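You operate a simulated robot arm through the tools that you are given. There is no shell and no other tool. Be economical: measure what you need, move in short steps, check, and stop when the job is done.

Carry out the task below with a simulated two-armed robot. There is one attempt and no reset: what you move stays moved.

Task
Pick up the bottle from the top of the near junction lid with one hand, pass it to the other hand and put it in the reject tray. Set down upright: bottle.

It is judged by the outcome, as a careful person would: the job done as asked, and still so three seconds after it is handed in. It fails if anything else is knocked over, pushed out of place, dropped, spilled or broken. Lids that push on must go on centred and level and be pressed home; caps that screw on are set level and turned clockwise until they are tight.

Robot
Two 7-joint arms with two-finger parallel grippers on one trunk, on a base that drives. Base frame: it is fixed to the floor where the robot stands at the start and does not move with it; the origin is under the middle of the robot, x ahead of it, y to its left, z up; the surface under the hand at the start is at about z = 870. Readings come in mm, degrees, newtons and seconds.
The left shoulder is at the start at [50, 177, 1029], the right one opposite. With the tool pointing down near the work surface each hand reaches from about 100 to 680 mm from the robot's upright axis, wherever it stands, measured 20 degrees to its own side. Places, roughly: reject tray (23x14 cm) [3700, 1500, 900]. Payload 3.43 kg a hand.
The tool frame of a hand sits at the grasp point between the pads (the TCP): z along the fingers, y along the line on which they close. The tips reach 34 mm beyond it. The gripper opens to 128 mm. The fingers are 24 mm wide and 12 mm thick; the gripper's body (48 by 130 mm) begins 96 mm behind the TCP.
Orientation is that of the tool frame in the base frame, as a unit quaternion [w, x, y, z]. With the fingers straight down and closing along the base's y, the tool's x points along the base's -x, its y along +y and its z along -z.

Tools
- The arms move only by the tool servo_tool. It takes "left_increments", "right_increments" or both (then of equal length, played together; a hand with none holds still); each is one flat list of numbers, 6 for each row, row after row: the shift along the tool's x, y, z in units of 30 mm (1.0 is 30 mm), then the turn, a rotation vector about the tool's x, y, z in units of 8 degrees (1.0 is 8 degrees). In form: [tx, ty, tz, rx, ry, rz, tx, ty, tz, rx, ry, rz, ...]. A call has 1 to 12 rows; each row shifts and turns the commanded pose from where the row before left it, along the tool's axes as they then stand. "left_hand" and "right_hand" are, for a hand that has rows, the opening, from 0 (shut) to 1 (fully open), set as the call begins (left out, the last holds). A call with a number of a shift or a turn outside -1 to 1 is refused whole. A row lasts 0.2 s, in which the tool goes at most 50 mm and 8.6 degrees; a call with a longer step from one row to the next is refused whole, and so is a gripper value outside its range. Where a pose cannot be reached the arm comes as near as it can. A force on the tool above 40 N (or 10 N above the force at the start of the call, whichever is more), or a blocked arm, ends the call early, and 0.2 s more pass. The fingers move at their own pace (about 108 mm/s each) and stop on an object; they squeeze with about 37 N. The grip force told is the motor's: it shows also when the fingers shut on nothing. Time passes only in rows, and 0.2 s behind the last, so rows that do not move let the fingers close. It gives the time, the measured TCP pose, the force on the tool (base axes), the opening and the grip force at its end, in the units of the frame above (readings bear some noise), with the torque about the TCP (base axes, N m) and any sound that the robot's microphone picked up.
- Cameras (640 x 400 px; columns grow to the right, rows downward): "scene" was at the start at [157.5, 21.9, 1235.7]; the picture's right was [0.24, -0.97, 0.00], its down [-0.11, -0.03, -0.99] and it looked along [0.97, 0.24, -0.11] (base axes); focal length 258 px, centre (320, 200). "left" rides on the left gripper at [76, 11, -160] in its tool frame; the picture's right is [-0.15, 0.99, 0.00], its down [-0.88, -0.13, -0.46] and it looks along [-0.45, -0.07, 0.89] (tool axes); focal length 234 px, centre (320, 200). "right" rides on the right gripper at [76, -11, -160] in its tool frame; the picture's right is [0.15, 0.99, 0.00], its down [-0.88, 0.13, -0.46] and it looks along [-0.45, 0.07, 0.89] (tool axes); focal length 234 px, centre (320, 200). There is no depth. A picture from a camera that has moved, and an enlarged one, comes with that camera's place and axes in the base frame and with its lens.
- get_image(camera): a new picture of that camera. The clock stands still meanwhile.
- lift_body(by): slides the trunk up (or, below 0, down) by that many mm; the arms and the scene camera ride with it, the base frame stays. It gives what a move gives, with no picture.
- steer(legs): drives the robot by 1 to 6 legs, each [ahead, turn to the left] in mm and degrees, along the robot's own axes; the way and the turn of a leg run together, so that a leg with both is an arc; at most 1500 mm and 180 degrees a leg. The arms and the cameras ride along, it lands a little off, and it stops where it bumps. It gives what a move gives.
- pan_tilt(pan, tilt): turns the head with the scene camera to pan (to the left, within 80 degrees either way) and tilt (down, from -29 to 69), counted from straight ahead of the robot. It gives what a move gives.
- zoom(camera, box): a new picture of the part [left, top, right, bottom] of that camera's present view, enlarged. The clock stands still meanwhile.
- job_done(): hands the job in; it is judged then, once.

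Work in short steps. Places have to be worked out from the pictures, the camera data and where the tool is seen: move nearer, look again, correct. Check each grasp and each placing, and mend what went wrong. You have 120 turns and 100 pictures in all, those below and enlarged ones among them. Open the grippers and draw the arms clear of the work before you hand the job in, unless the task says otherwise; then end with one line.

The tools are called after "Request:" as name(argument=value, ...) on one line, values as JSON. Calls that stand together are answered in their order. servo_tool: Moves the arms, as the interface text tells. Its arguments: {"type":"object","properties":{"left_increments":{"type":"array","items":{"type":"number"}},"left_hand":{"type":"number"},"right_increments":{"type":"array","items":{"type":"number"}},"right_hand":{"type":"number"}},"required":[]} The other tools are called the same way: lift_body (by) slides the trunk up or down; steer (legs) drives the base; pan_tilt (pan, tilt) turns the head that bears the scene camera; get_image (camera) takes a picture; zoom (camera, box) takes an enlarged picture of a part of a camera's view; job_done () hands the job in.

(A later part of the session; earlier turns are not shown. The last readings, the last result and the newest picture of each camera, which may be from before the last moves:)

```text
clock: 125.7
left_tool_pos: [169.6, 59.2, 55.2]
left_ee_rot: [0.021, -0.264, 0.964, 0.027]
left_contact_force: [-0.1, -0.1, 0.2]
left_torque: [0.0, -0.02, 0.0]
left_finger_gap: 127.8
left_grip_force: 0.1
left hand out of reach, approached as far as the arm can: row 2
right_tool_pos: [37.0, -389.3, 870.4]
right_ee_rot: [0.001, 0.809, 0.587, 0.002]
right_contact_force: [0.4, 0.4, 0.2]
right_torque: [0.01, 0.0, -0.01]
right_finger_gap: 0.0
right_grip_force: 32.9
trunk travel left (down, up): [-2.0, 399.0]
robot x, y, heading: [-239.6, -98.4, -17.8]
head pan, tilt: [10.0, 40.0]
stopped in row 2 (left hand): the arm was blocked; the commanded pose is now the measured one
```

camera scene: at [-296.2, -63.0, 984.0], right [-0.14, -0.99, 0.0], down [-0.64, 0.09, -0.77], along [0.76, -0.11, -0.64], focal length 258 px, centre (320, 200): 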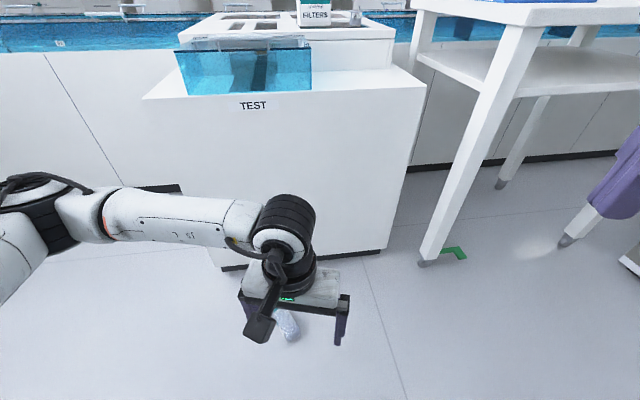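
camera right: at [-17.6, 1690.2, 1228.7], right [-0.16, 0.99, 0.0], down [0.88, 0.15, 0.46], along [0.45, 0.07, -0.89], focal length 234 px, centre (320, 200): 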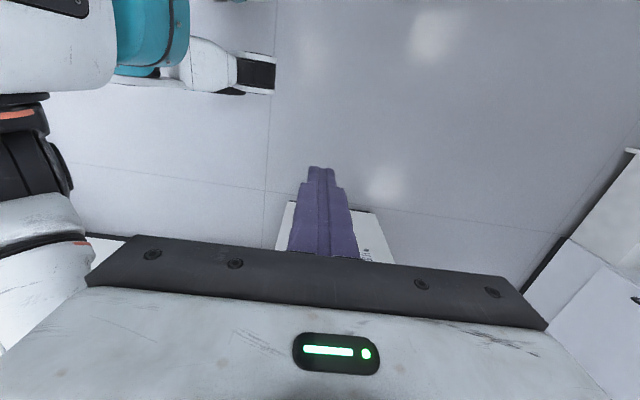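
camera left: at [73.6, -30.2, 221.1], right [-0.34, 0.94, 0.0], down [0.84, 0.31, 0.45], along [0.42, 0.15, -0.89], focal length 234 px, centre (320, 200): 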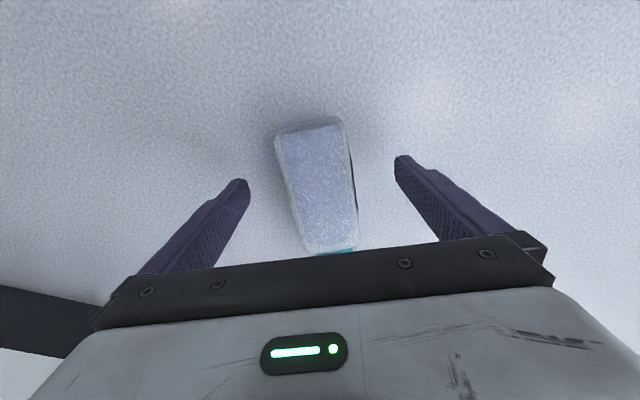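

It drifted left again at the limit; I check whether the bottle was nudged.

Request:
servo_tool(left_increments=[0, 0, -0.8, 0, 0, 0, 0, 0, -0.8, 0, 0, 0, 0, 0, -0.8, 0, 0, 0])

Request:
get_image(camera="left")

```text
clock: 126.5
left_tool_pos: [164.5, 50.0, 128.8]
left_ee_rot: [0.017, -0.262, 0.965, 0.026]
left_contact_force: [0.1, -0.3, 0.5]
left_torque: [0.02, 0.05, 0.0]
left_finger_gap: 128.2
left_grip_force: 0.1
right_tool_pos: [37.7, -389.9, 872.1]
right_ee_rot: [0.001, 0.809, 0.588, 0.001]
right_contact_force: [-0.1, -0.7, -0.4]
right_torque: [0.0, -0.01, 0.0]
right_finger_gap: 0.0
right_grip_force: 32.8
trunk travel left (down, up): [-2.0, 399.0]
robot x, y, heading: [-237.6, -96.8, -17.7]
head pan, tilt: [10.0, 40.0]
```

```text
42 pictures are left
camera left: at [91.3, 11.0, 286.5], right [-0.38, 0.93, 0.05], down [0.82, 0.31, 0.49], along [0.44, 0.22, -0.87], focal length 234 px, centre (320, 200)
```

left: 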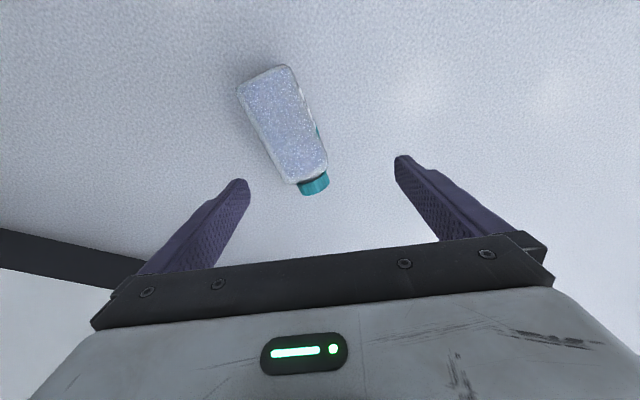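

The bottle turned to ~43° (centre about (150, 8)). z≈61 was reachable, which grips the flat sides above mid-height; I realign yaw and position and go down only to z≈62.

Request:
servo_tool(left_increments=[0.56, -0.48, 0, 0.29, 0.33, 0, 0.56, -0.48, 0, 0, 0, 0, 0, 0, 0, 0, 0, -0.83, 0, 0, 0, 0, 0, -0.83, 0, 0, 0.5, 0, 0, 0])

Request:
get_image(camera="left")

```text
clock: 127.7
left_tool_pos: [150.6, 7.1, 109.8]
left_ee_rot: [0.001, -0.374, 0.928, -0.001]
left_contact_force: [0.2, 1.4, -0.8]
left_torque: [0.0, 0.02, 0.02]
left_finger_gap: 127.7
left_grip_force: 0.0
right_tool_pos: [38.6, -390.3, 871.6]
right_ee_rot: [0.0, 0.809, 0.588, 0.001]
right_contact_force: [0.0, -0.8, -0.1]
right_torque: [0.0, 0.03, 0.02]
right_finger_gap: 0.1
right_grip_force: 33.0
trunk travel left (down, up): [-2.0, 399.0]
robot x, y, heading: [-238.2, -98.5, -17.9]
head pan, tilt: [10.0, 40.0]
```

```text
41 pictures are left
camera left: at [88.7, -38.0, 271.0], right [-0.58, 0.82, 0.0], down [0.72, 0.52, 0.46], along [0.37, 0.26, -0.89], focal length 234 px, centre (320, 200)
```

left: 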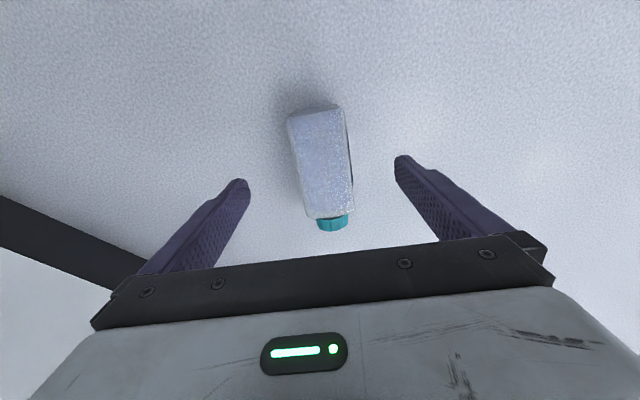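

Aligned. Descend to z≈62 and close the fingers.

Request:
servo_tool(left_increments=[0, 0, 0.8, 0, 0, 0, 0, 0, 0.8, 0, 0, 0])

```text
clock: 128.3
left_tool_pos: [149.1, 6.0, 64.6]
left_ee_rot: [0.001, -0.372, 0.928, -0.001]
left_contact_force: [-0.5, 0.4, -0.4]
left_torque: [0.0, 0.02, 0.0]
left_finger_gap: 128.1
left_grip_force: 0.0
right_tool_pos: [38.9, -389.3, 871.6]
right_ee_rot: [0.001, 0.809, 0.588, 0.001]
right_contact_force: [-0.6, -0.3, -0.5]
right_torque: [-0.02, 0.01, -0.02]
right_finger_gap: 0.0
right_grip_force: 32.4
trunk travel left (down, up): [-2.0, 399.0]
robot x, y, heading: [-239.7, -96.6, -18.0]
head pan, tilt: [10.0, 40.0]
```

Use the last 2 mm of trunk travel, then close.

Request:
lift_body(by=-2)

Request:
servo_tool(left_increments=[0, 0, 0, 0, 0, 0, 0, 0, 0, 0, 0, 0, 0, 0, 0, 0, 0, 0, 0, 0, 0, 0, 0, 0], left_hand=0)

Request:
get_image(camera="left")

```text
clock: 128.8
left_tool_pos: [149.4, 5.4, 60.9]
left_ee_rot: [0.0, -0.372, 0.928, -0.002]
left_contact_force: [-0.5, -0.5, 0.5]
left_torque: [0.0, -0.02, 0.01]
left_finger_gap: 128.1
left_grip_force: 0.0
right_tool_pos: [39.0, -390.3, 869.9]
right_ee_rot: [0.0, 0.809, 0.587, 0.0]
right_contact_force: [-0.1, 0.5, -0.3]
right_torque: [0.03, -0.01, 0.01]
right_finger_gap: 0.2
right_grip_force: 33.0
trunk travel left (down, up): [0.0, 401.0]
robot x, y, heading: [-238.0, -95.7, -18.3]
head pan, tilt: [10.0, 40.0]
```

```text
clock: 129.8
left_tool_pos: [149.7, 6.4, 61.5]
left_ee_rot: [0.0, -0.372, 0.928, 0.001]
left_contact_force: [0.0, 1.8, 0.6]
left_torque: [0.11, 0.07, 0.05]
left_finger_gap: 55.4
left_grip_force: 37.3
right_tool_pos: [38.8, -389.7, 869.8]
right_ee_rot: [-0.001, 0.809, 0.588, 0.001]
right_contact_force: [-0.5, 0.5, 0.4]
right_torque: [0.02, 0.02, 0.01]
right_finger_gap: 0.0
right_grip_force: 32.8
trunk travel left (down, up): [0.0, 401.0]
robot x, y, heading: [-235.2, -96.7, -17.8]
head pan, tilt: [10.0, 40.0]
```

```text
40 pictures are left
camera left: at [87.2, -38.7, 222.5], right [-0.58, 0.82, 0.0], down [0.73, 0.51, 0.46], along [0.37, 0.26, -0.89], focal length 234 px, centre (320, 200)
```

left: 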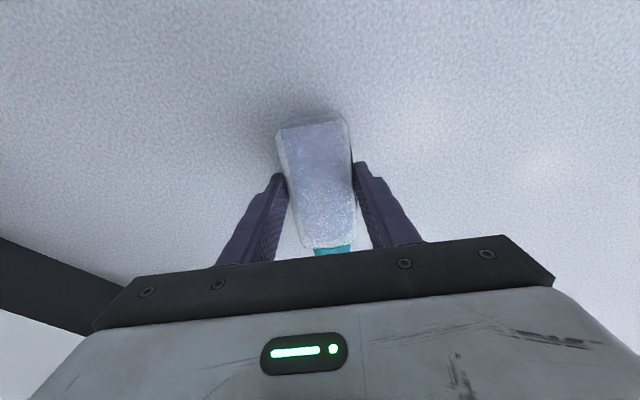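

Gripped at 55 mm. I lift gently with the trunk and check the hold.

Request:
lift_body(by=200)

Request:
get_image(camera="left")

```text
clock: 132.0
left_tool_pos: [149.1, 6.7, 261.6]
left_ee_rot: [0.0, -0.372, 0.928, -0.001]
left_contact_force: [-0.1, 0.1, -1.6]
left_torque: [0.02, 0.04, -0.01]
left_finger_gap: 55.2
left_grip_force: 36.9
right_tool_pos: [39.1, -390.4, 1070.1]
right_ee_rot: [0.0, 0.809, 0.588, 0.0]
right_contact_force: [0.0, -0.2, -0.4]
right_torque: [0.02, -0.03, 0.04]
right_finger_gap: 0.0
right_grip_force: 32.9
trunk travel left (down, up): [-200.0, 201.0]
robot x, y, heading: [-239.1, -98.5, -17.9]
head pan, tilt: [10.0, 40.0]
```

```text
39 pictures are left
camera left: at [87.3, -38.8, 422.4], right [-0.58, 0.82, 0.0], down [0.73, 0.51, 0.46], along [0.37, 0.26, -0.89], focal length 234 px, centre (320, 200)
```

left: 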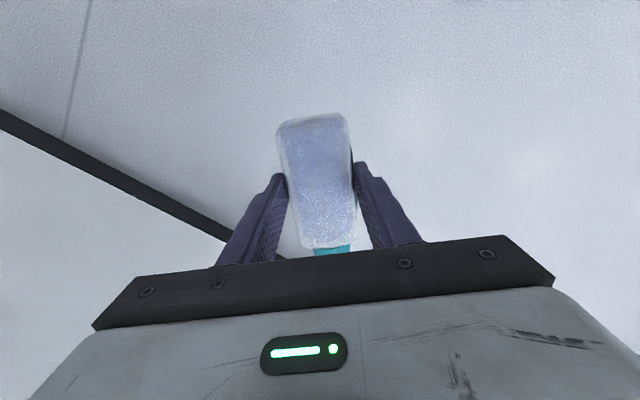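

Held securely. I raise the bottle while turning the hand back to straight ahead.

Request:
servo_tool(left_increments=[0, 0, -1, 0, 0, 0.65, 0, 0, -1, 0, 0, 0.65, 0, 0, -1, 0, 0, 0.65, 0, 0, -1, 0, 0, 0.65, 0, 0, -1, 0, 0, 0.65, 0, 0, -1, 0, 0, 0.65, 0, 0, -1, 0, 0, 0.65, 0, 0, -1, 0, 0, 0.65, 0, 0, -1, 0, 0, 0.65, 0, 0, -1, 0, 0, 0.65, 0, 0, -1, 0, 0, 0.65, 0, 0, -1, 0, 0, 0.6])

Request:
servo_tool(left_increments=[0, 0, -1, 0, 0, 0, 0, 0, -1, 0, 0, 0, 0, 0, -1, 0, 0, 0, 0, 0, -1, 0, 0, 0, 0, 0, -1, 0, 0, 0, 0, 0, -1, 0, 0, 0, 0, 0, -1, 0, 0, 0, 0, 0, -1, 0, 0, 0, 0, 0, -1, 0, 0, 0, 0, 0, -1, 0, 0, 0, 0, 0, -1, 0, 0, 0])

```text
clock: 134.6
left_tool_pos: [149.7, 7.5, 622.7]
left_ee_rot: [0.0, 0.159, 0.987, 0.0]
left_contact_force: [0.2, -1.0, -1.9]
left_torque: [-0.01, 0.02, -0.04]
left_finger_gap: 55.5
left_grip_force: 36.8
right_tool_pos: [38.1, -390.3, 1069.7]
right_ee_rot: [0.0, 0.809, 0.588, 0.001]
right_contact_force: [-0.7, 0.8, 1.1]
right_torque: [0.02, -0.01, -0.04]
right_finger_gap: 0.1
right_grip_force: 33.4
trunk travel left (down, up): [-200.0, 201.0]
robot x, y, heading: [-240.1, -99.0, -17.8]
head pan, tilt: [10.0, 40.0]
```

```text
clock: 137.0
left_tool_pos: [150.7, 4.6, 954.1]
left_ee_rot: [0.0, 0.159, 0.987, 0.0]
left_contact_force: [-0.1, 0.2, -2.8]
left_torque: [-0.01, 0.04, -0.01]
left_finger_gap: 55.6
left_grip_force: 36.9
right_tool_pos: [38.9, -389.9, 1071.4]
right_ee_rot: [-0.001, 0.809, 0.588, 0.002]
right_contact_force: [0.4, -0.2, -0.2]
right_torque: [-0.02, -0.01, -0.01]
right_finger_gap: 0.0
right_grip_force: 32.8
trunk travel left (down, up): [-200.0, 201.0]
robot x, y, heading: [-235.5, -97.0, -18.0]
head pan, tilt: [10.0, 40.0]
```

Now tilt the hand 90° so the bottle stands upright.

Request:
servo_tool(left_increments=[0, 0, 0, 0, -0.9, 0, 0, 0, 0, 0, -0.95, 0, 0, 0, 0, 0, -0.95, 0, 0, 0, 0, 0, -0.95, 0, 0, 0, 0, 0, -0.95, 0, 0, 0, 0, 0, -0.95, 0, 0, 0, 0, 0, -0.95, 0, 0, 0, 0, 0, -0.95, 0, 0, 0, 0, 0, -0.95, 0, 0, 0, 0, 0, -0.95, 0, 0, 0, 0, 0, -0.9, 0, 0, 0, 0, 0, -0.9, 0])

Request:
get_image(camera="left")

Request:
get_image(camera="scene")

```text
clock: 139.6
left_tool_pos: [289.5, -86.5, 1056.1]
left_ee_rot: [0.665, 0.125, 0.728, -0.111]
left_contact_force: [1.0, 0.9, -2.6]
left_torque: [0.05, 0.11, -0.01]
left_finger_gap: 55.5
left_grip_force: 37.1
left hand out of reach, approached as far as the arm can: row 4, 5, 6, 7, 8, 9, 10, 11, 12
right_tool_pos: [38.9, -389.8, 1069.1]
right_ee_rot: [0.0, 0.809, 0.588, 0.0]
right_contact_force: [-0.1, -0.1, -0.1]
right_torque: [-0.03, 0.02, -0.01]
right_finger_gap: 0.0
right_grip_force: 33.0
trunk travel left (down, up): [-200.0, 201.0]
robot x, y, heading: [-238.8, -97.1, -18.0]
head pan, tilt: [10.0, 40.0]
```

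```text
38 pictures are left
camera left: at [136.7, -22.0, 996.8], right [0.34, 0.93, 0.15], down [-0.4, 0.0, 0.92], along [0.85, -0.37, 0.37], focal length 234 px, centre (320, 200)
```

left: 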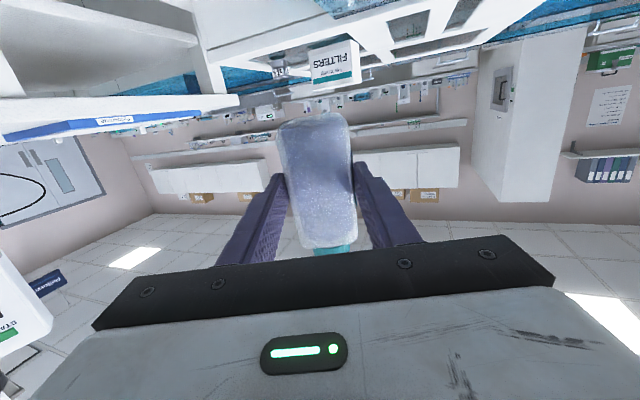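

```text
37 pictures are left
camera scene: at [-88.8, -130.1, 1181.9], right [-0.14, -0.99, 0.0], down [-0.64, 0.09, -0.77], along [0.76, -0.11, -0.64], focal length 258 px, centre (320, 200)
```

scene: 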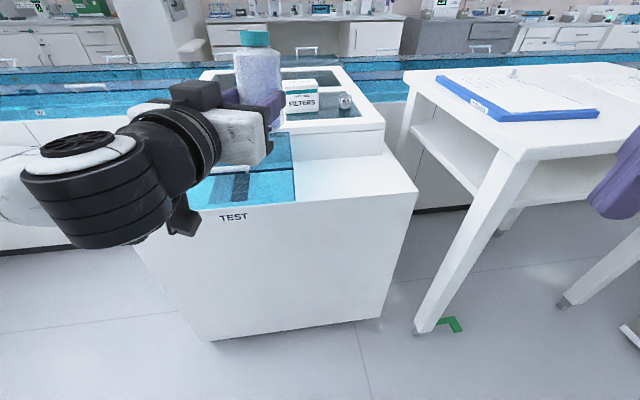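

The arm drifted outward but kept the grip, bottle nearly upright (5° off). I bring it to the handover place in front of the middle and correct the tilt.

Request:
servo_tool(left_increments=[0.34, -0.92, -0.23, 0, 0, 0, 0.34, -0.92, -0.23, 0, 0, 0, 0.34, -0.92, -0.23, 0, 0, 0, 0.34, -0.92, -0.23, 0, 0, 0, 0.34, -0.92, -0.23, 0, 0, 0, 0.34, -0.92, -0.23, 0, 0, 0, 0.34, -0.92, -0.23, 0, 0, 0, 0, 0, 0, 0, -0.65, 0])

Request:
get_image(camera="left")

Request:
get_image(camera="scene")

```text
clock: 141.4
left_tool_pos: [171.5, -250.2, 989.2]
left_ee_rot: [0.698, 0.118, 0.697, -0.115]
left_contact_force: [1.1, 0.2, -2.1]
left_torque: [0.01, 0.09, -0.02]
left_finger_gap: 55.5
left_grip_force: 37.1
right_tool_pos: [38.1, -390.9, 1069.9]
right_ee_rot: [0.0, 0.809, 0.588, 0.0]
right_contact_force: [0.3, -0.3, -0.3]
right_torque: [0.02, 0.0, 0.02]
right_finger_gap: 0.0
right_grip_force: 33.2
trunk travel left (down, up): [-200.0, 201.0]
robot x, y, heading: [-236.3, -97.8, -17.9]
head pan, tilt: [10.0, 40.0]
```

```text
36 pictures are left
camera left: at [26.0, -187.0, 914.5], right [0.32, 0.93, 0.15], down [-0.47, 0.02, 0.88], along [0.82, -0.36, 0.45], focal length 234 px, centre (320, 200)
```

left: 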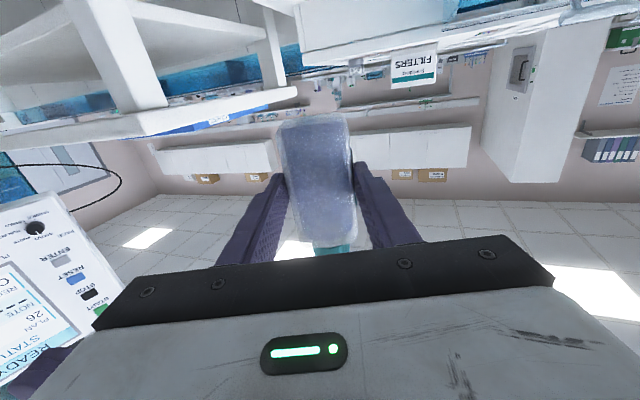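

```text
35 pictures are left
camera scene: at [-89.2, -130.6, 1182.0], right [-0.14, -0.99, 0.0], down [-0.64, 0.09, -0.77], along [0.76, -0.11, -0.64], focal length 258 px, centre (320, 200)
```

scene: 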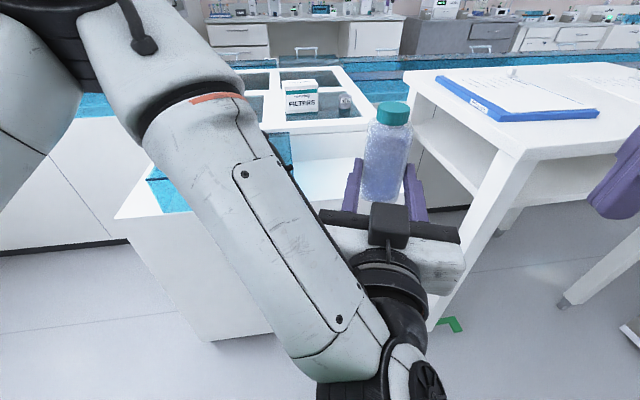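

Bottle upright at robot-frame (≈468 ahead, −19), base z≈942, top≈1066. I open the right hand, raise it, move it forward, then look from its camera before sliding over.

Request:
servo_tool(right_increments=[0, 0, -0.8, 0, 0, 0, 0, 0, -0.8, 0, 0, 0, 0, 0.97, 0, 0, 0, 0, 0, 0.97, 0, 0, 0, 0, 0, 0.97, 0, 0, 0, 0, 0, 0.97, 0, 0, 0, 0, 0.9, 0, 0, 0, 0, 0, 0.9, 0, 0, 0, 0, 0, 0.9, 0, 0, 0, 0, 0, 0.9, 0, 0, 0, 0, 0], right_hand=0.7)

Request:
get_image(camera="right")

```text
clock: 143.6
left_tool_pos: [172.8, -249.1, 989.1]
left_ee_rot: [0.697, 0.119, 0.697, -0.116]
left_contact_force: [0.3, 0.4, -2.7]
left_torque: [0.04, 0.1, 0.02]
left_finger_gap: 55.8
left_grip_force: 36.9
right_tool_pos: [182.1, -324.7, 1119.9]
right_ee_rot: [0.0, 0.809, 0.588, 0.0]
right_contact_force: [-0.2, -0.2, -0.3]
right_torque: [0.03, 0.01, -0.02]
right_finger_gap: 89.6
right_grip_force: 0.0
trunk travel left (down, up): [-200.0, 201.0]
robot x, y, heading: [-236.4, -95.3, -17.9]
head pan, tilt: [10.0, 40.0]
```

```text
34 pictures are left
camera right: at [194.7, -249.3, 1278.8], right [0.99, -0.17, 0.0], down [-0.15, -0.88, 0.45], along [-0.08, -0.45, -0.89], focal length 234 px, centre (320, 200)
```

right: 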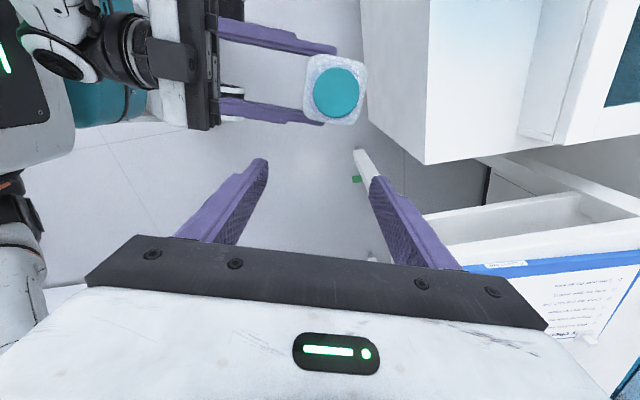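

The cap is at (205, −261), matching the estimate. I slide the right hand over and descend to z≈1012.

Request:
servo_tool(right_increments=[0.76, 0.02, 0, 0, 0, 0, 0.76, 0.02, 0, 0, 0, 0, 0.76, 0.02, 0, 0, 0, 0, 0, 0, 0.6, 0, 0, 0, 0, 0, 0.6, 0, 0, 0])

Request:
get_image(camera="right")

```text
clock: 144.8
left_tool_pos: [172.2, -249.7, 989.3]
left_ee_rot: [0.697, 0.12, 0.697, -0.116]
left_contact_force: [0.6, 0.1, -2.2]
left_torque: [0.08, 0.11, -0.02]
left_finger_gap: 55.6
left_grip_force: 36.9
right_tool_pos: [206.5, -258.8, 1082.2]
right_ee_rot: [-0.001, 0.809, 0.587, 0.0]
right_contact_force: [-0.7, 0.9, 0.1]
right_torque: [0.04, -0.02, 0.03]
right_finger_gap: 89.5
right_grip_force: 0.0
trunk travel left (down, up): [-200.0, 201.0]
robot x, y, heading: [-239.1, -96.3, -18.1]
head pan, tilt: [10.0, 40.0]
```

```text
33 pictures are left
camera right: at [218.7, -182.8, 1241.3], right [0.99, -0.17, 0.0], down [-0.15, -0.88, 0.45], along [-0.08, -0.45, -0.89], focal length 234 px, centre (320, 200)
```

right: 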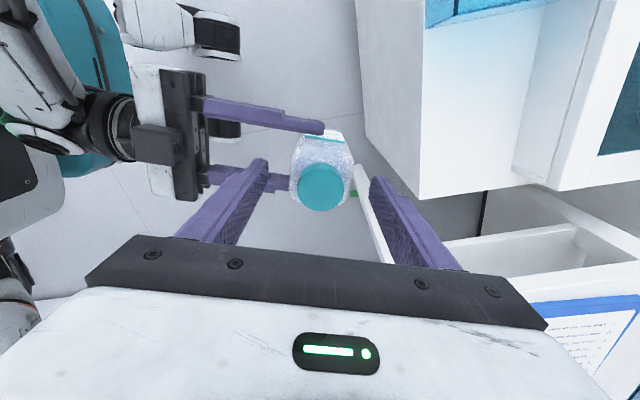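

Centred. Descend the rest and close the right hand.

Request:
servo_tool(right_increments=[0, 0, 0.8, 0, 0, 0, 0, 0, 0.8, 0, 0, 0, 0, 0, 0.8, 0, 0, 0])

Request:
servo_tool(right_increments=[0, 0, 0, 0, 0, 0, 0, 0, 0, 0, 0, 0, 0, 0, 0, 0, 0, 0], right_hand=0)

Request:
get_image(camera="right")

```text
clock: 145.6
left_tool_pos: [172.4, -249.9, 989.6]
left_ee_rot: [0.697, 0.119, 0.697, -0.116]
left_contact_force: [-0.2, -0.5, -2.1]
left_torque: [0.05, 0.08, 0.02]
left_finger_gap: 55.5
left_grip_force: 37.3
right_tool_pos: [206.9, -256.9, 1009.5]
right_ee_rot: [0.0, 0.809, 0.588, 0.0]
right_contact_force: [0.3, -0.7, 0.6]
right_torque: [-0.03, -0.04, 0.01]
right_finger_gap: 89.6
right_grip_force: 0.1
trunk travel left (down, up): [-200.0, 201.0]
robot x, y, heading: [-237.0, -100.0, -17.9]
head pan, tilt: [10.0, 40.0]
```

```text
clock: 146.4
left_tool_pos: [172.7, -249.8, 989.7]
left_ee_rot: [0.697, 0.119, 0.697, -0.115]
left_contact_force: [5.2, -4.3, -2.8]
left_torque: [-0.08, -0.39, 0.37]
left_finger_gap: 55.5
left_grip_force: 37.4
right_tool_pos: [207.9, -256.5, 1009.5]
right_ee_rot: [-0.001, 0.809, 0.587, 0.001]
right_contact_force: [-4.6, 4.3, 0.9]
right_torque: [0.21, 0.57, -0.48]
right_finger_gap: 56.4
right_grip_force: 36.8
trunk travel left (down, up): [-200.0, 201.0]
robot x, y, heading: [-236.0, -93.0, -18.0]
head pan, tilt: [10.0, 40.0]
```

```text
32 pictures are left
camera right: at [220.5, -181.5, 1167.7], right [0.99, -0.17, 0.0], down [-0.15, -0.88, 0.45], along [-0.08, -0.45, -0.89], focal length 234 px, centre (320, 200)
```

right: 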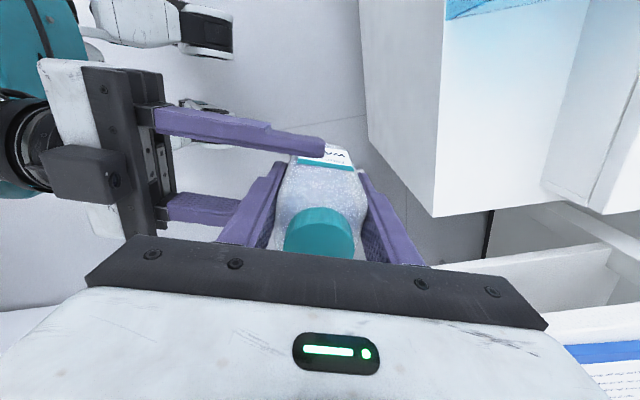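

Both hands hold the bottle. This time I drive with both gripping it for security: first turn left, then check.

Request:
steer(legs=[[0, 50], [0, 51]])

```text
clock: 151.4
left_tool_pos: [-170.4, 335.8, 988.6]
left_ee_rot: [0.53, -0.465, 0.533, 0.467]
left_contact_force: [4.9, 7.2, 1.0]
left_torque: [0.18, -0.04, 0.44]
left_finger_gap: 55.5
left_grip_force: 37.0
right_tool_pos: [-170.5, 371.5, 1008.5]
right_ee_rot: [-0.001, 0.056, 0.998, 0.0]
right_contact_force: [-5.4, -7.9, -0.7]
right_torque: [-0.27, 0.12, -0.65]
right_finger_gap: 56.1
right_grip_force: 36.9
trunk travel left (down, up): [-200.0, 201.0]
robot x, y, heading: [-241.9, -96.0, 83.7]
head pan, tilt: [10.0, 40.0]
```

Still held firmly. Now drive north up the aisle and check.

Request:
steer(legs=[[800, 0], [700, 0]])

Request:
pan_tilt(pan=-25, tilt=15)

Request:
get_image(camera="scene")

```text
clock: 159.2
left_tool_pos: [10.7, 1834.6, 988.4]
left_ee_rot: [0.532, -0.463, 0.535, 0.465]
left_contact_force: [1.6, 3.5, -1.7]
left_torque: [0.01, 0.02, 0.47]
left_finger_gap: 55.3
left_grip_force: 37.1
right_tool_pos: [10.7, 1869.6, 1008.2]
right_ee_rot: [-0.001, 0.062, 0.998, 0.0]
right_contact_force: [-2.2, -2.2, -0.6]
right_torque: [-0.09, 0.03, -0.54]
right_finger_gap: 55.6
right_grip_force: 37.2
trunk travel left (down, up): [-200.0, 201.0]
robot x, y, heading: [-61.4, 1405.7, 83.1]
head pan, tilt: [10.0, 40.0]
```

```text
clock: 160.2
left_tool_pos: [11.7, 1835.2, 989.0]
left_ee_rot: [0.533, -0.463, 0.535, 0.465]
left_contact_force: [0.1, 0.8, -0.9]
left_torque: [0.05, -0.01, 0.51]
left_finger_gap: 55.6
left_grip_force: 37.2
right_tool_pos: [11.6, 1869.9, 1009.0]
right_ee_rot: [-0.001, 0.061, 0.998, 0.0]
right_contact_force: [-0.4, 0.4, 0.1]
right_torque: [-0.05, 0.0, -0.53]
right_finger_gap: 55.5
right_grip_force: 37.2
trunk travel left (down, up): [-200.0, 201.0]
robot x, y, heading: [-60.6, 1404.0, 82.9]
head pan, tilt: [-25.0, 15.0]
```

```text
31 pictures are left
camera scene: at [-4.9, 1550.5, 1221.5], right [0.85, -0.53, 0.0], down [-0.14, -0.22, -0.97], along [0.51, 0.82, -0.26], focal length 258 px, centre (320, 200)
```

scene: 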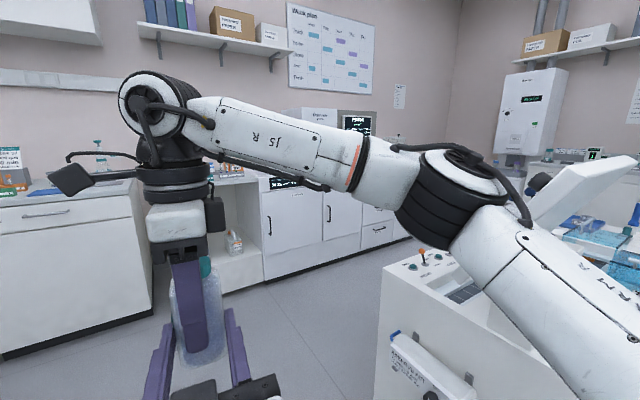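

The passage north of the instrument cabinet (its north face y≈2150) to the bench (y≈3500) is wide. Drive on to y≈2745, turn right to face +x and look.

Request:
steer(legs=[[1350, 0], [0, -83]])

Request:
pan_tilt(pan=-12, tilt=12)

Request:
get_image(camera="scene")

```text
clock: 170.5
left_tool_pos: [522.4, 2745.3, 989.5]
left_ee_rot: [0.707, 0.0, 0.707, 0.003]
left_contact_force: [-9.3, -1.2, 0.2]
left_torque: [0.02, -0.2, 0.42]
left_finger_gap: 55.4
left_grip_force: 37.0
right_tool_pos: [557.6, 2749.6, 1009.0]
right_ee_rot: [0.0, 0.698, 0.716, 0.001]
right_contact_force: [9.5, 0.1, 0.7]
right_torque: [0.04, 0.04, -0.42]
right_finger_gap: 55.8
right_grip_force: 37.4
trunk travel left (down, up): [-200.0, 201.0]
robot x, y, heading: [85.3, 2749.5, 1.8]
head pan, tilt: [-25.0, 15.0]
```

```text
clock: 171.3
left_tool_pos: [520.9, 2744.0, 990.0]
left_ee_rot: [0.706, 0.001, 0.708, 0.005]
left_contact_force: [1.4, 0.1, -1.1]
left_torque: [-0.05, 0.01, 0.36]
left_finger_gap: 55.3
left_grip_force: 36.9
right_tool_pos: [557.8, 2749.6, 1009.3]
right_ee_rot: [0.0, 0.699, 0.716, 0.0]
right_contact_force: [-0.1, 0.7, -0.2]
right_torque: [0.03, 0.06, -0.37]
right_finger_gap: 55.9
right_grip_force: 37.2
trunk travel left (down, up): [-200.0, 201.0]
robot x, y, heading: [81.2, 2750.8, 1.5]
head pan, tilt: [-12.0, 12.0]
```

```text
30 pictures are left
camera scene: at [243.4, 2735.9, 1226.4], right [-0.18, -0.98, 0.0], down [-0.2, 0.04, -0.98], along [0.96, -0.18, -0.21], focal length 258 px, centre (320, 200)
```

scene: 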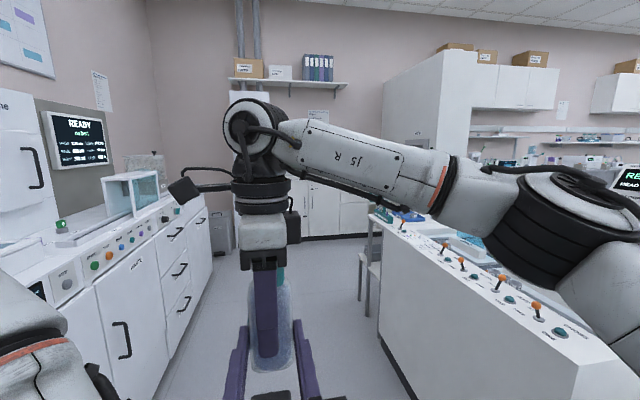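

Clear path along y≈2740 between console (y<2100) and bench (y>3380). I drive 2.3 m ahead in two legs and look to the right.

Request:
steer(legs=[[1200, -1.5], [1200, 0]])

Request:
pan_tilt(pan=-45, tilt=15)

Request:
get_image(camera="scene")

```text
clock: 183.1
left_tool_pos: [2926.9, 2883.3, 988.4]
left_ee_rot: [0.706, -0.015, 0.707, 0.018]
left_contact_force: [0.2, -0.5, -1.4]
left_torque: [0.0, 0.01, 0.42]
left_finger_gap: 55.5
left_grip_force: 36.8
right_tool_pos: [2962.4, 2888.6, 1008.8]
right_ee_rot: [0.001, 0.684, 0.73, 0.002]
right_contact_force: [0.2, 0.6, 0.0]
right_torque: [-0.01, 0.02, -0.45]
right_finger_gap: 55.8
right_grip_force: 36.9
trunk travel left (down, up): [-200.0, 201.0]
robot x, y, heading: [2489.2, 2872.6, 4.0]
head pan, tilt: [-12.0, 12.0]
```

```text
clock: 184.1
left_tool_pos: [2926.7, 2882.5, 989.9]
left_ee_rot: [0.706, -0.014, 0.707, 0.019]
left_contact_force: [0.6, -1.0, -1.6]
left_torque: [-0.03, 0.01, 0.47]
left_finger_gap: 55.5
left_grip_force: 37.1
right_tool_pos: [2961.4, 2889.3, 1008.6]
right_ee_rot: [0.0, 0.684, 0.73, 0.001]
right_contact_force: [-0.2, 0.9, 0.4]
right_torque: [0.04, 0.02, -0.46]
right_finger_gap: 55.6
right_grip_force: 36.7
trunk travel left (down, up): [-200.0, 201.0]
robot x, y, heading: [2485.2, 2872.9, 3.8]
head pan, tilt: [-45.0, 15.0]
```

```text
29 pictures are left
camera scene: at [2626.7, 2815.4, 1221.6], right [-0.66, -0.75, 0.0], down [-0.2, 0.17, -0.97], along [0.73, -0.64, -0.26], focal length 258 px, centre (320, 200)
```

scene: 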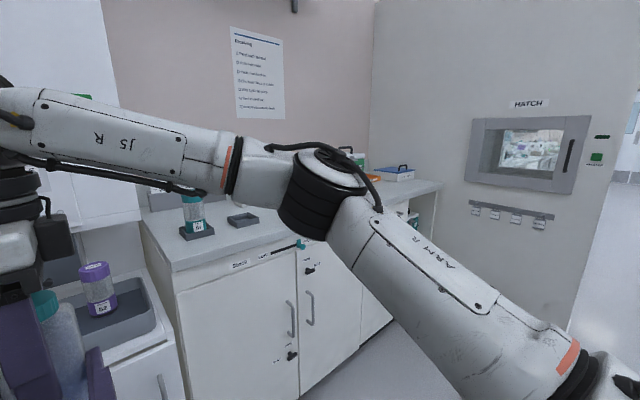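

The receiving bench front is at x≈3290, tray near y 1500. I back off slightly, go diagonally south to about (2575, 1680) and face the bench.

Request:
steer(legs=[[-120, 0], [0, -84], [1200, 0], [0, 80]])

Request:
pan_tilt(pan=-5, tilt=15)

Request:
get_image(camera="scene")

```text
clock: 195.7
left_tool_pos: [2718.5, 1238.3, 989.9]
left_ee_rot: [0.575, 0.411, 0.576, -0.41]
left_contact_force: [-1.4, -2.4, -0.2]
left_torque: [0.35, 0.17, -0.01]
left_finger_gap: 55.5
left_grip_force: 36.7
right_tool_pos: [2735.0, 1206.4, 1010.7]
right_ee_rot: [-0.002, 0.985, 0.171, -0.003]
right_contact_force: [-6.1, 3.1, 0.1]
right_torque: [-0.54, -1.22, -0.24]
right_finger_gap: 55.5
right_grip_force: 37.1
trunk travel left (down, up): [-200.0, 201.0]
robot x, y, heading: [2582.0, 1659.9, -68.9]
head pan, tilt: [-45.0, 15.0]
stopped in leg 4: the force on the tool passed its limit at 80 N (the readings are from after the stop); the commanded pose is now the measured one
```

```text
clock: 196.8
left_tool_pos: [2718.9, 1238.3, 990.0]
left_ee_rot: [0.575, 0.411, 0.576, -0.411]
left_contact_force: [-2.3, -3.5, 1.2]
left_torque: [0.06, -0.11, 0.27]
left_finger_gap: 55.5
left_grip_force: 37.1
right_tool_pos: [2734.8, 1205.8, 1009.3]
right_ee_rot: [-0.004, 0.985, 0.17, -0.002]
right_contact_force: [-5.6, 3.2, -0.1]
right_torque: [-0.12, -1.42, -0.78]
right_finger_gap: 55.7
right_grip_force: 36.8
trunk travel left (down, up): [-200.0, 201.0]
robot x, y, heading: [2580.9, 1657.8, -69.0]
head pan, tilt: [-5.0, 15.0]
```

```text
28 pictures are left
camera scene: at [2631.5, 1499.3, 1221.7], right [-0.96, -0.27, 0.0], down [-0.07, 0.25, -0.97], along [0.27, -0.93, -0.26], focal length 258 px, centre (320, 200)
```

scene: 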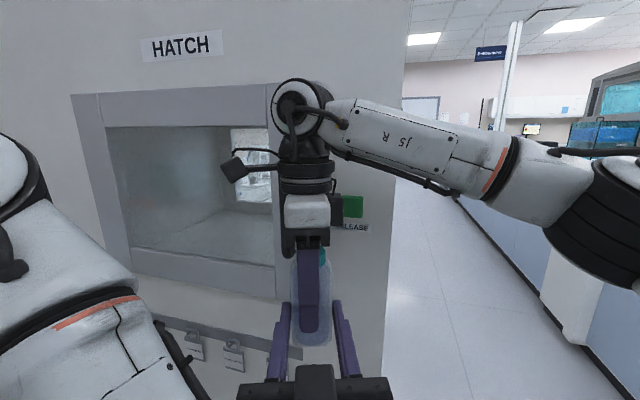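

The right gripper brushed the hatch wall; grip is intact. I reverse 230 mm away from it, then turn to face the bench.

Request:
steer(legs=[[-230, 0], [0, 69]])

Request:
pan_tilt(pan=-20, tilt=12)

Request:
get_image(camera="scene")

```text
clock: 201.5
left_tool_pos: [2937.5, 1840.8, 989.9]
left_ee_rot: [0.706, 0.015, 0.708, -0.016]
left_contact_force: [-9.3, 1.0, 0.7]
left_torque: [0.07, 0.01, 0.39]
left_finger_gap: 55.3
left_grip_force: 36.6
right_tool_pos: [2976.3, 1844.7, 1009.0]
right_ee_rot: [-0.001, 0.717, 0.697, -0.005]
right_contact_force: [9.3, 0.3, -0.5]
right_torque: [-0.09, -0.24, -0.35]
right_finger_gap: 55.5
right_grip_force: 37.0
trunk travel left (down, up): [-200.0, 201.0]
robot x, y, heading: [2504.9, 1868.4, -0.7]
head pan, tilt: [-5.0, 15.0]
```

```text
clock: 202.3
left_tool_pos: [2939.6, 1842.1, 989.8]
left_ee_rot: [0.706, 0.015, 0.708, -0.015]
left_contact_force: [0.9, -0.5, -1.4]
left_torque: [0.0, 0.04, 0.27]
left_finger_gap: 55.5
left_grip_force: 36.9
right_tool_pos: [2977.1, 1845.4, 1010.5]
right_ee_rot: [-0.001, 0.717, 0.697, -0.004]
right_contact_force: [-0.6, 1.3, -0.2]
right_torque: [0.04, 0.03, -0.29]
right_finger_gap: 55.6
right_grip_force: 37.2
trunk travel left (down, up): [-200.0, 201.0]
robot x, y, heading: [2502.8, 1868.6, -0.1]
head pan, tilt: [-20.0, 12.0]
```

```text
27 pictures are left
camera scene: at [2658.4, 1834.4, 1226.4], right [-0.35, -0.94, 0.0], down [-0.2, 0.07, -0.98], along [0.92, -0.34, -0.21], focal length 258 px, centre (320, 200)
```

scene: 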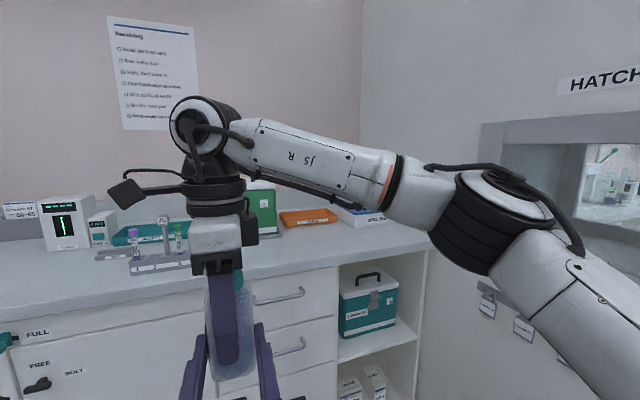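

The orange tray at the predicted pixel is the reject tray. I zoom in on it to confirm and measure.

Request:
zoom(camera="scene", box=[248, 185, 408, 285])

```text
4.00 times, centred on (328, 235) of scene
camera zoom: at [2658.4, 1834.4, 1226.4], right [-0.35, -0.94, 0.0], down [-0.2, 0.07, -0.98], along [0.92, -0.34, -0.21], focal length 1032 px, centre (288, 60)
```

zoom: 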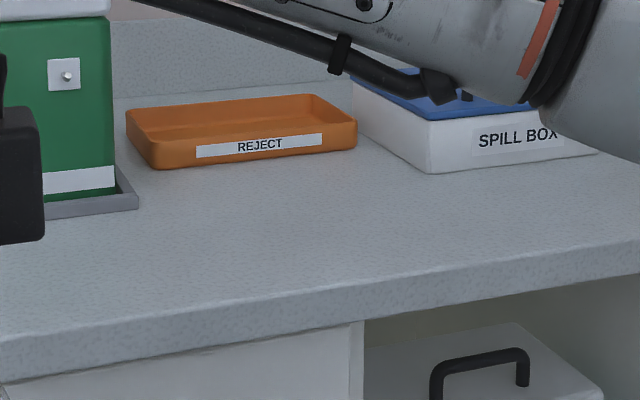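

REJECT tray: front edge x≈3640, spanning y≈1380–1605, rim ~28 mm, bench top ≈900, bench edge x≈3281 — too deep for a vertical tool. Plan: set the bottle upright on the empty bench front, then the right hand re-grips it tilted forward and places it. I drive to about (2900, 1690).

Request:
steer(legs=[[0, -24], [430, 0], [0, 24]])

Request:
pan_tilt(pan=-10, tilt=25)

Request:
get_image(camera="scene")

```text
clock: 207.4
left_tool_pos: [3326.7, 1667.7, 988.7]
left_ee_rot: [0.706, 0.013, 0.708, -0.013]
left_contact_force: [-4.7, -0.9, 0.2]
left_torque: [0.0, -0.02, 0.25]
left_finger_gap: 55.4
left_grip_force: 36.9
right_tool_pos: [3365.4, 1668.1, 1010.0]
right_ee_rot: [-0.001, 0.715, 0.699, -0.005]
right_contact_force: [4.5, -0.3, -0.1]
right_torque: [-0.02, -0.15, -0.27]
right_finger_gap: 55.7
right_grip_force: 37.2
trunk travel left (down, up): [-200.0, 201.0]
robot x, y, heading: [2893.4, 1690.3, 0.0]
head pan, tilt: [-20.0, 12.0]
```

```text
clock: 208.1
left_tool_pos: [3326.3, 1666.6, 988.2]
left_ee_rot: [0.707, 0.013, 0.707, -0.013]
left_contact_force: [-0.9, -0.8, -1.1]
left_torque: [-0.05, 0.0, 0.22]
left_finger_gap: 55.4
left_grip_force: 36.9
right_tool_pos: [3364.5, 1669.9, 1009.0]
right_ee_rot: [0.0, 0.715, 0.699, -0.004]
right_contact_force: [0.0, 0.4, 0.2]
right_torque: [0.08, 0.0, -0.27]
right_finger_gap: 55.7
right_grip_force: 36.9
trunk travel left (down, up): [-200.0, 201.0]
robot x, y, heading: [2893.2, 1690.8, 0.1]
head pan, tilt: [-10.0, 25.0]
```

```text
25 pictures are left
camera scene: at [3049.1, 1673.6, 1205.4], right [-0.17, -0.98, 0.0], down [-0.42, 0.07, -0.91], along [0.89, -0.16, -0.42], focal length 258 px, centre (320, 200)
```

scene: 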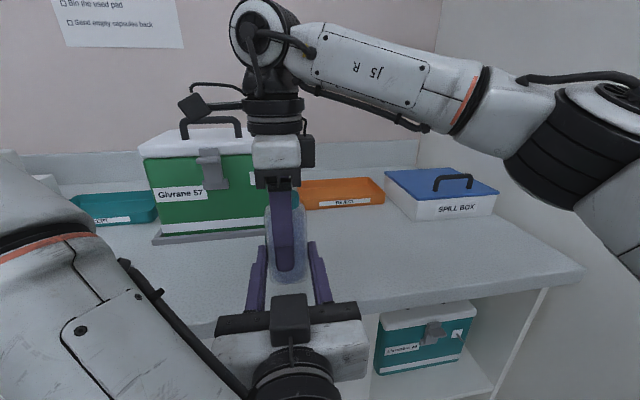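

The bottle is over the clear bench front. Now the left releases, backs out 75 mm and moves away left.

Request:
servo_tool(left_increments=[0, 0, 0, 0, 0, 0, 0, 0, 0, 0, 0, 0, 0, 0, 0, 0, 0, 0, 0, 0, -0.6, 0, 0, 0, 0, 0, -0.7, 0, 0, 0, 0, 0, -0.7, 0, 0, 0, 0, 0, -0.5, 0, 0, 0], left_hand=1)

Request:
get_image(camera="right")

```text
clock: 209.7
left_tool_pos: [3301.5, 1710.0, 1001.6]
left_ee_rot: [0.722, -0.05, 0.689, 0.037]
left_contact_force: [-10.7, -5.7, -2.6]
left_torque: [0.25, 0.15, -0.9]
left_finger_gap: 128.0
left_grip_force: 0.1
right_tool_pos: [3366.2, 1678.7, 1010.9]
right_ee_rot: [-0.003, 0.714, 0.7, 0.011]
right_contact_force: [11.3, 5.8, 1.1]
right_torque: [-0.1, -0.04, 0.15]
right_finger_gap: 55.7
right_grip_force: 37.3
trunk travel left (down, up): [-200.0, 201.0]
robot x, y, heading: [2892.7, 1693.3, -0.1]
head pan, tilt: [-10.0, 25.0]
stopped in row 7 (left hand): the force on the tool passed its limit at 43 N (the readings are from after the stop); the commanded pose is now the measured one
```

```text
24 pictures are left
camera right: at [3356.0, 1750.6, 1171.0], right [0.99, 0.13, 0.01], down [0.11, -0.89, 0.44], along [0.07, -0.44, -0.9], focal length 234 px, centre (320, 200)
```

right: 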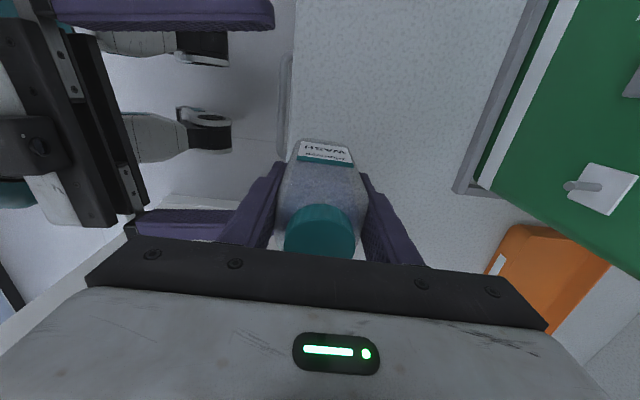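

The left finger leans on the right's finger since the left arm can't fold further back. I move the right hand with the bottle forward and right, away from it.

Request:
servo_tool(right_increments=[-0.1, 0.6, 0, 0, 0, 0, -0.2, 0.7, 0, 0, 0, 0, -0.3, 0.7, 0, 0, 0, 0, -0.8, 0, 0, 0, 0, 0, -0.8, 0, 0, 0, 0, 0])

Request:
get_image(camera="right")

```text
clock: 210.9
left_tool_pos: [3302.0, 1710.5, 1001.8]
left_ee_rot: [0.722, -0.051, 0.688, 0.038]
left_contact_force: [-0.4, 0.7, 0.4]
left_torque: [-0.04, -0.02, 0.0]
left_finger_gap: 127.9
left_grip_force: 0.1
right_tool_pos: [3424.7, 1610.8, 1011.3]
right_ee_rot: [-0.003, 0.714, 0.7, 0.007]
right_contact_force: [-0.4, -0.6, -2.5]
right_torque: [0.0, -0.01, 0.01]
right_finger_gap: 55.5
right_grip_force: 36.5
trunk travel left (down, up): [-200.0, 201.0]
robot x, y, heading: [2891.8, 1690.7, -0.2]
head pan, tilt: [-10.0, 25.0]
```

```text
23 pictures are left
camera right: at [3413.8, 1683.6, 1170.4], right [0.99, 0.13, 0.01], down [0.11, -0.89, 0.44], along [0.06, -0.44, -0.9], focal length 234 px, centre (320, 200)
```

right: 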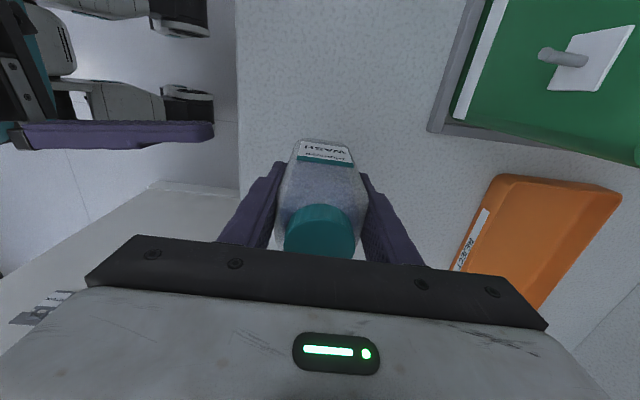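

Bottle free in the right hand. I move the left hand away and lower the bottle toward the bench at y≈1560.

Request:
servo_tool(left_increments=[-0.3, 0.9, 0, 0, 0, 0, -0.3, 0.9, 0, 0, 0, 0, 0, 0.9, 0, 0, 0, 0, 0, 0.9, 0, 0, 0, 0, 0, 0.9, 0, 0, 0, 0], right_increments=[-0.57, 0, 0, 0, 0, 0, -0.57, 0, 0, 0, 0, 0, -0.57, 0, 0.2, 0, 0, 0, 0, 0, 0.4, 0, 0, 0, 0, 0, 0.4, 0, 0, 0])

Request:
servo_tool(right_increments=[0, 0, 0.1, 0, 0, 0, 0, 0, 0.1, 0, 0, 0, 0, 0, 0.1, 0, 0, 0])

```text
clock: 212.1
left_tool_pos: [3324.7, 1790.0, 1007.0]
left_ee_rot: [0.721, -0.049, 0.69, 0.037]
left_contact_force: [0.8, 0.0, 0.0]
left_torque: [-0.01, 0.02, 0.0]
left_finger_gap: 127.9
left_grip_force: 0.1
left hand out of reach, approached as far as the arm can: row 3, 4, 5
right_tool_pos: [3421.2, 1559.4, 979.3]
right_ee_rot: [-0.004, 0.714, 0.7, 0.008]
right_contact_force: [-0.2, -0.1, -1.8]
right_torque: [-0.01, 0.0, -0.01]
right_finger_gap: 55.7
right_grip_force: 37.0
trunk travel left (down, up): [-200.0, 201.0]
robot x, y, heading: [2891.5, 1688.5, 0.1]
head pan, tilt: [-10.0, 25.0]
```

```text
clock: 212.9
left_tool_pos: [3324.9, 1792.7, 1009.9]
left_ee_rot: [0.722, -0.049, 0.689, 0.037]
left_contact_force: [0.0, -0.6, 0.1]
left_torque: [-0.02, -0.01, -0.01]
left_finger_gap: 127.9
left_grip_force: 0.0
right_tool_pos: [3423.0, 1560.8, 969.9]
right_ee_rot: [-0.003, 0.714, 0.7, 0.008]
right_contact_force: [-0.8, -0.1, -2.5]
right_torque: [0.02, 0.0, 0.02]
right_finger_gap: 55.7
right_grip_force: 37.1
trunk travel left (down, up): [-200.0, 201.0]
robot x, y, heading: [2889.4, 1690.1, -0.3]
head pan, tilt: [-10.0, 25.0]
```

No contact yet at 970; continue in 3 mm steps.

Request:
servo_tool(right_increments=[0, 0, 0.1, 0, 0, 0, 0, 0, 0.1, 0, 0, 0])

Request:
zoom(camera="scene", box=[230, 140, 430, 265])

```text
clock: 213.5
left_tool_pos: [3323.6, 1791.3, 1010.0]
left_ee_rot: [0.723, -0.05, 0.688, 0.038]
left_contact_force: [0.5, 0.3, 0.5]
left_torque: [0.02, 0.03, -0.02]
left_finger_gap: 128.3
left_grip_force: 0.1
right_tool_pos: [3422.9, 1560.0, 968.9]
right_ee_rot: [-0.001, 0.714, 0.7, 0.013]
right_contact_force: [0.4, -1.4, 30.4]
right_torque: [-0.87, 0.63, 0.07]
right_finger_gap: 56.1
right_grip_force: 37.3
trunk travel left (down, up): [-200.0, 201.0]
robot x, y, heading: [2890.6, 1689.4, 0.1]
head pan, tilt: [-10.0, 25.0]
```

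```text
3.20 times, centred on (330, 202) of scene
camera zoom: at [3046.7, 1674.1, 1206.4], right [-0.17, -0.98, 0.0], down [-0.41, 0.07, -0.91], along [0.89, -0.16, -0.42], focal length 826 px, centre (288, 192)
```

zoom: 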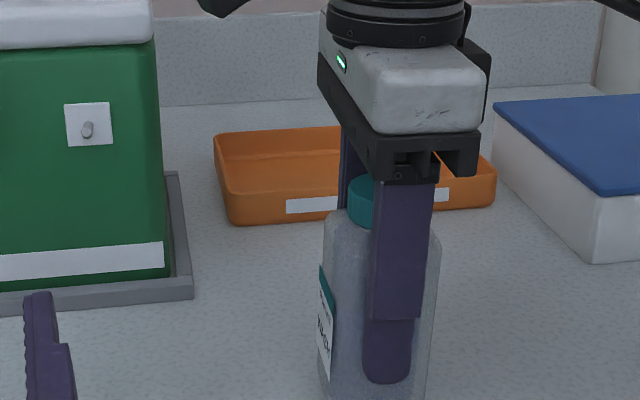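

Contact (30 N up) at 969: the bottle stands on the bench at ≈901. I release and lift the right hand straight up.

Request:
servo_tool(right_increments=[0, 0, -0.08, 0, 0, 0, 0, 0, 0, 0, 0, 0, 0, 0, 0, 0, 0, 0, 0, 0, -0.5, 0, 0, 0, 0, 0, -0.9, 0, 0, 0, 0, 0, -0.9, 0, 0, 0, 0, 0, -0.9, 0, 0, 0, 0, 0, -0.9, 0, 0, 0], right_hand=0.8)

Request:
get_image(camera="right")

```text
clock: 215.3
left_tool_pos: [3325.7, 1792.1, 1008.6]
left_ee_rot: [0.722, -0.05, 0.689, 0.038]
left_contact_force: [0.7, -0.5, 0.2]
left_torque: [-0.02, -0.01, 0.0]
left_finger_gap: 128.1
left_grip_force: 0.1
right_tool_pos: [3421.5, 1558.0, 1090.9]
right_ee_rot: [-0.004, 0.713, 0.701, 0.008]
right_contact_force: [-0.2, 0.6, 0.8]
right_torque: [0.01, -0.01, 0.01]
right_finger_gap: 102.2
right_grip_force: 0.0
trunk travel left (down, up): [-200.0, 201.0]
robot x, y, heading: [2889.2, 1688.0, -0.3]
head pan, tilt: [-10.0, 25.0]
```

```text
21 pictures are left
camera right: at [3411.8, 1632.2, 1252.1], right [0.99, 0.13, 0.01], down [0.11, -0.89, 0.44], along [0.06, -0.44, -0.9], focal length 234 px, centre (320, 200)
```

right: 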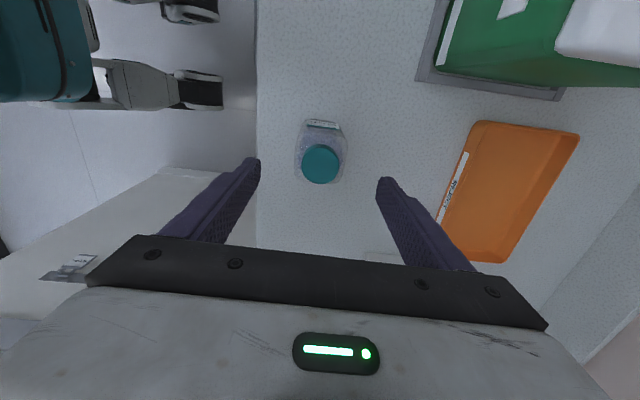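

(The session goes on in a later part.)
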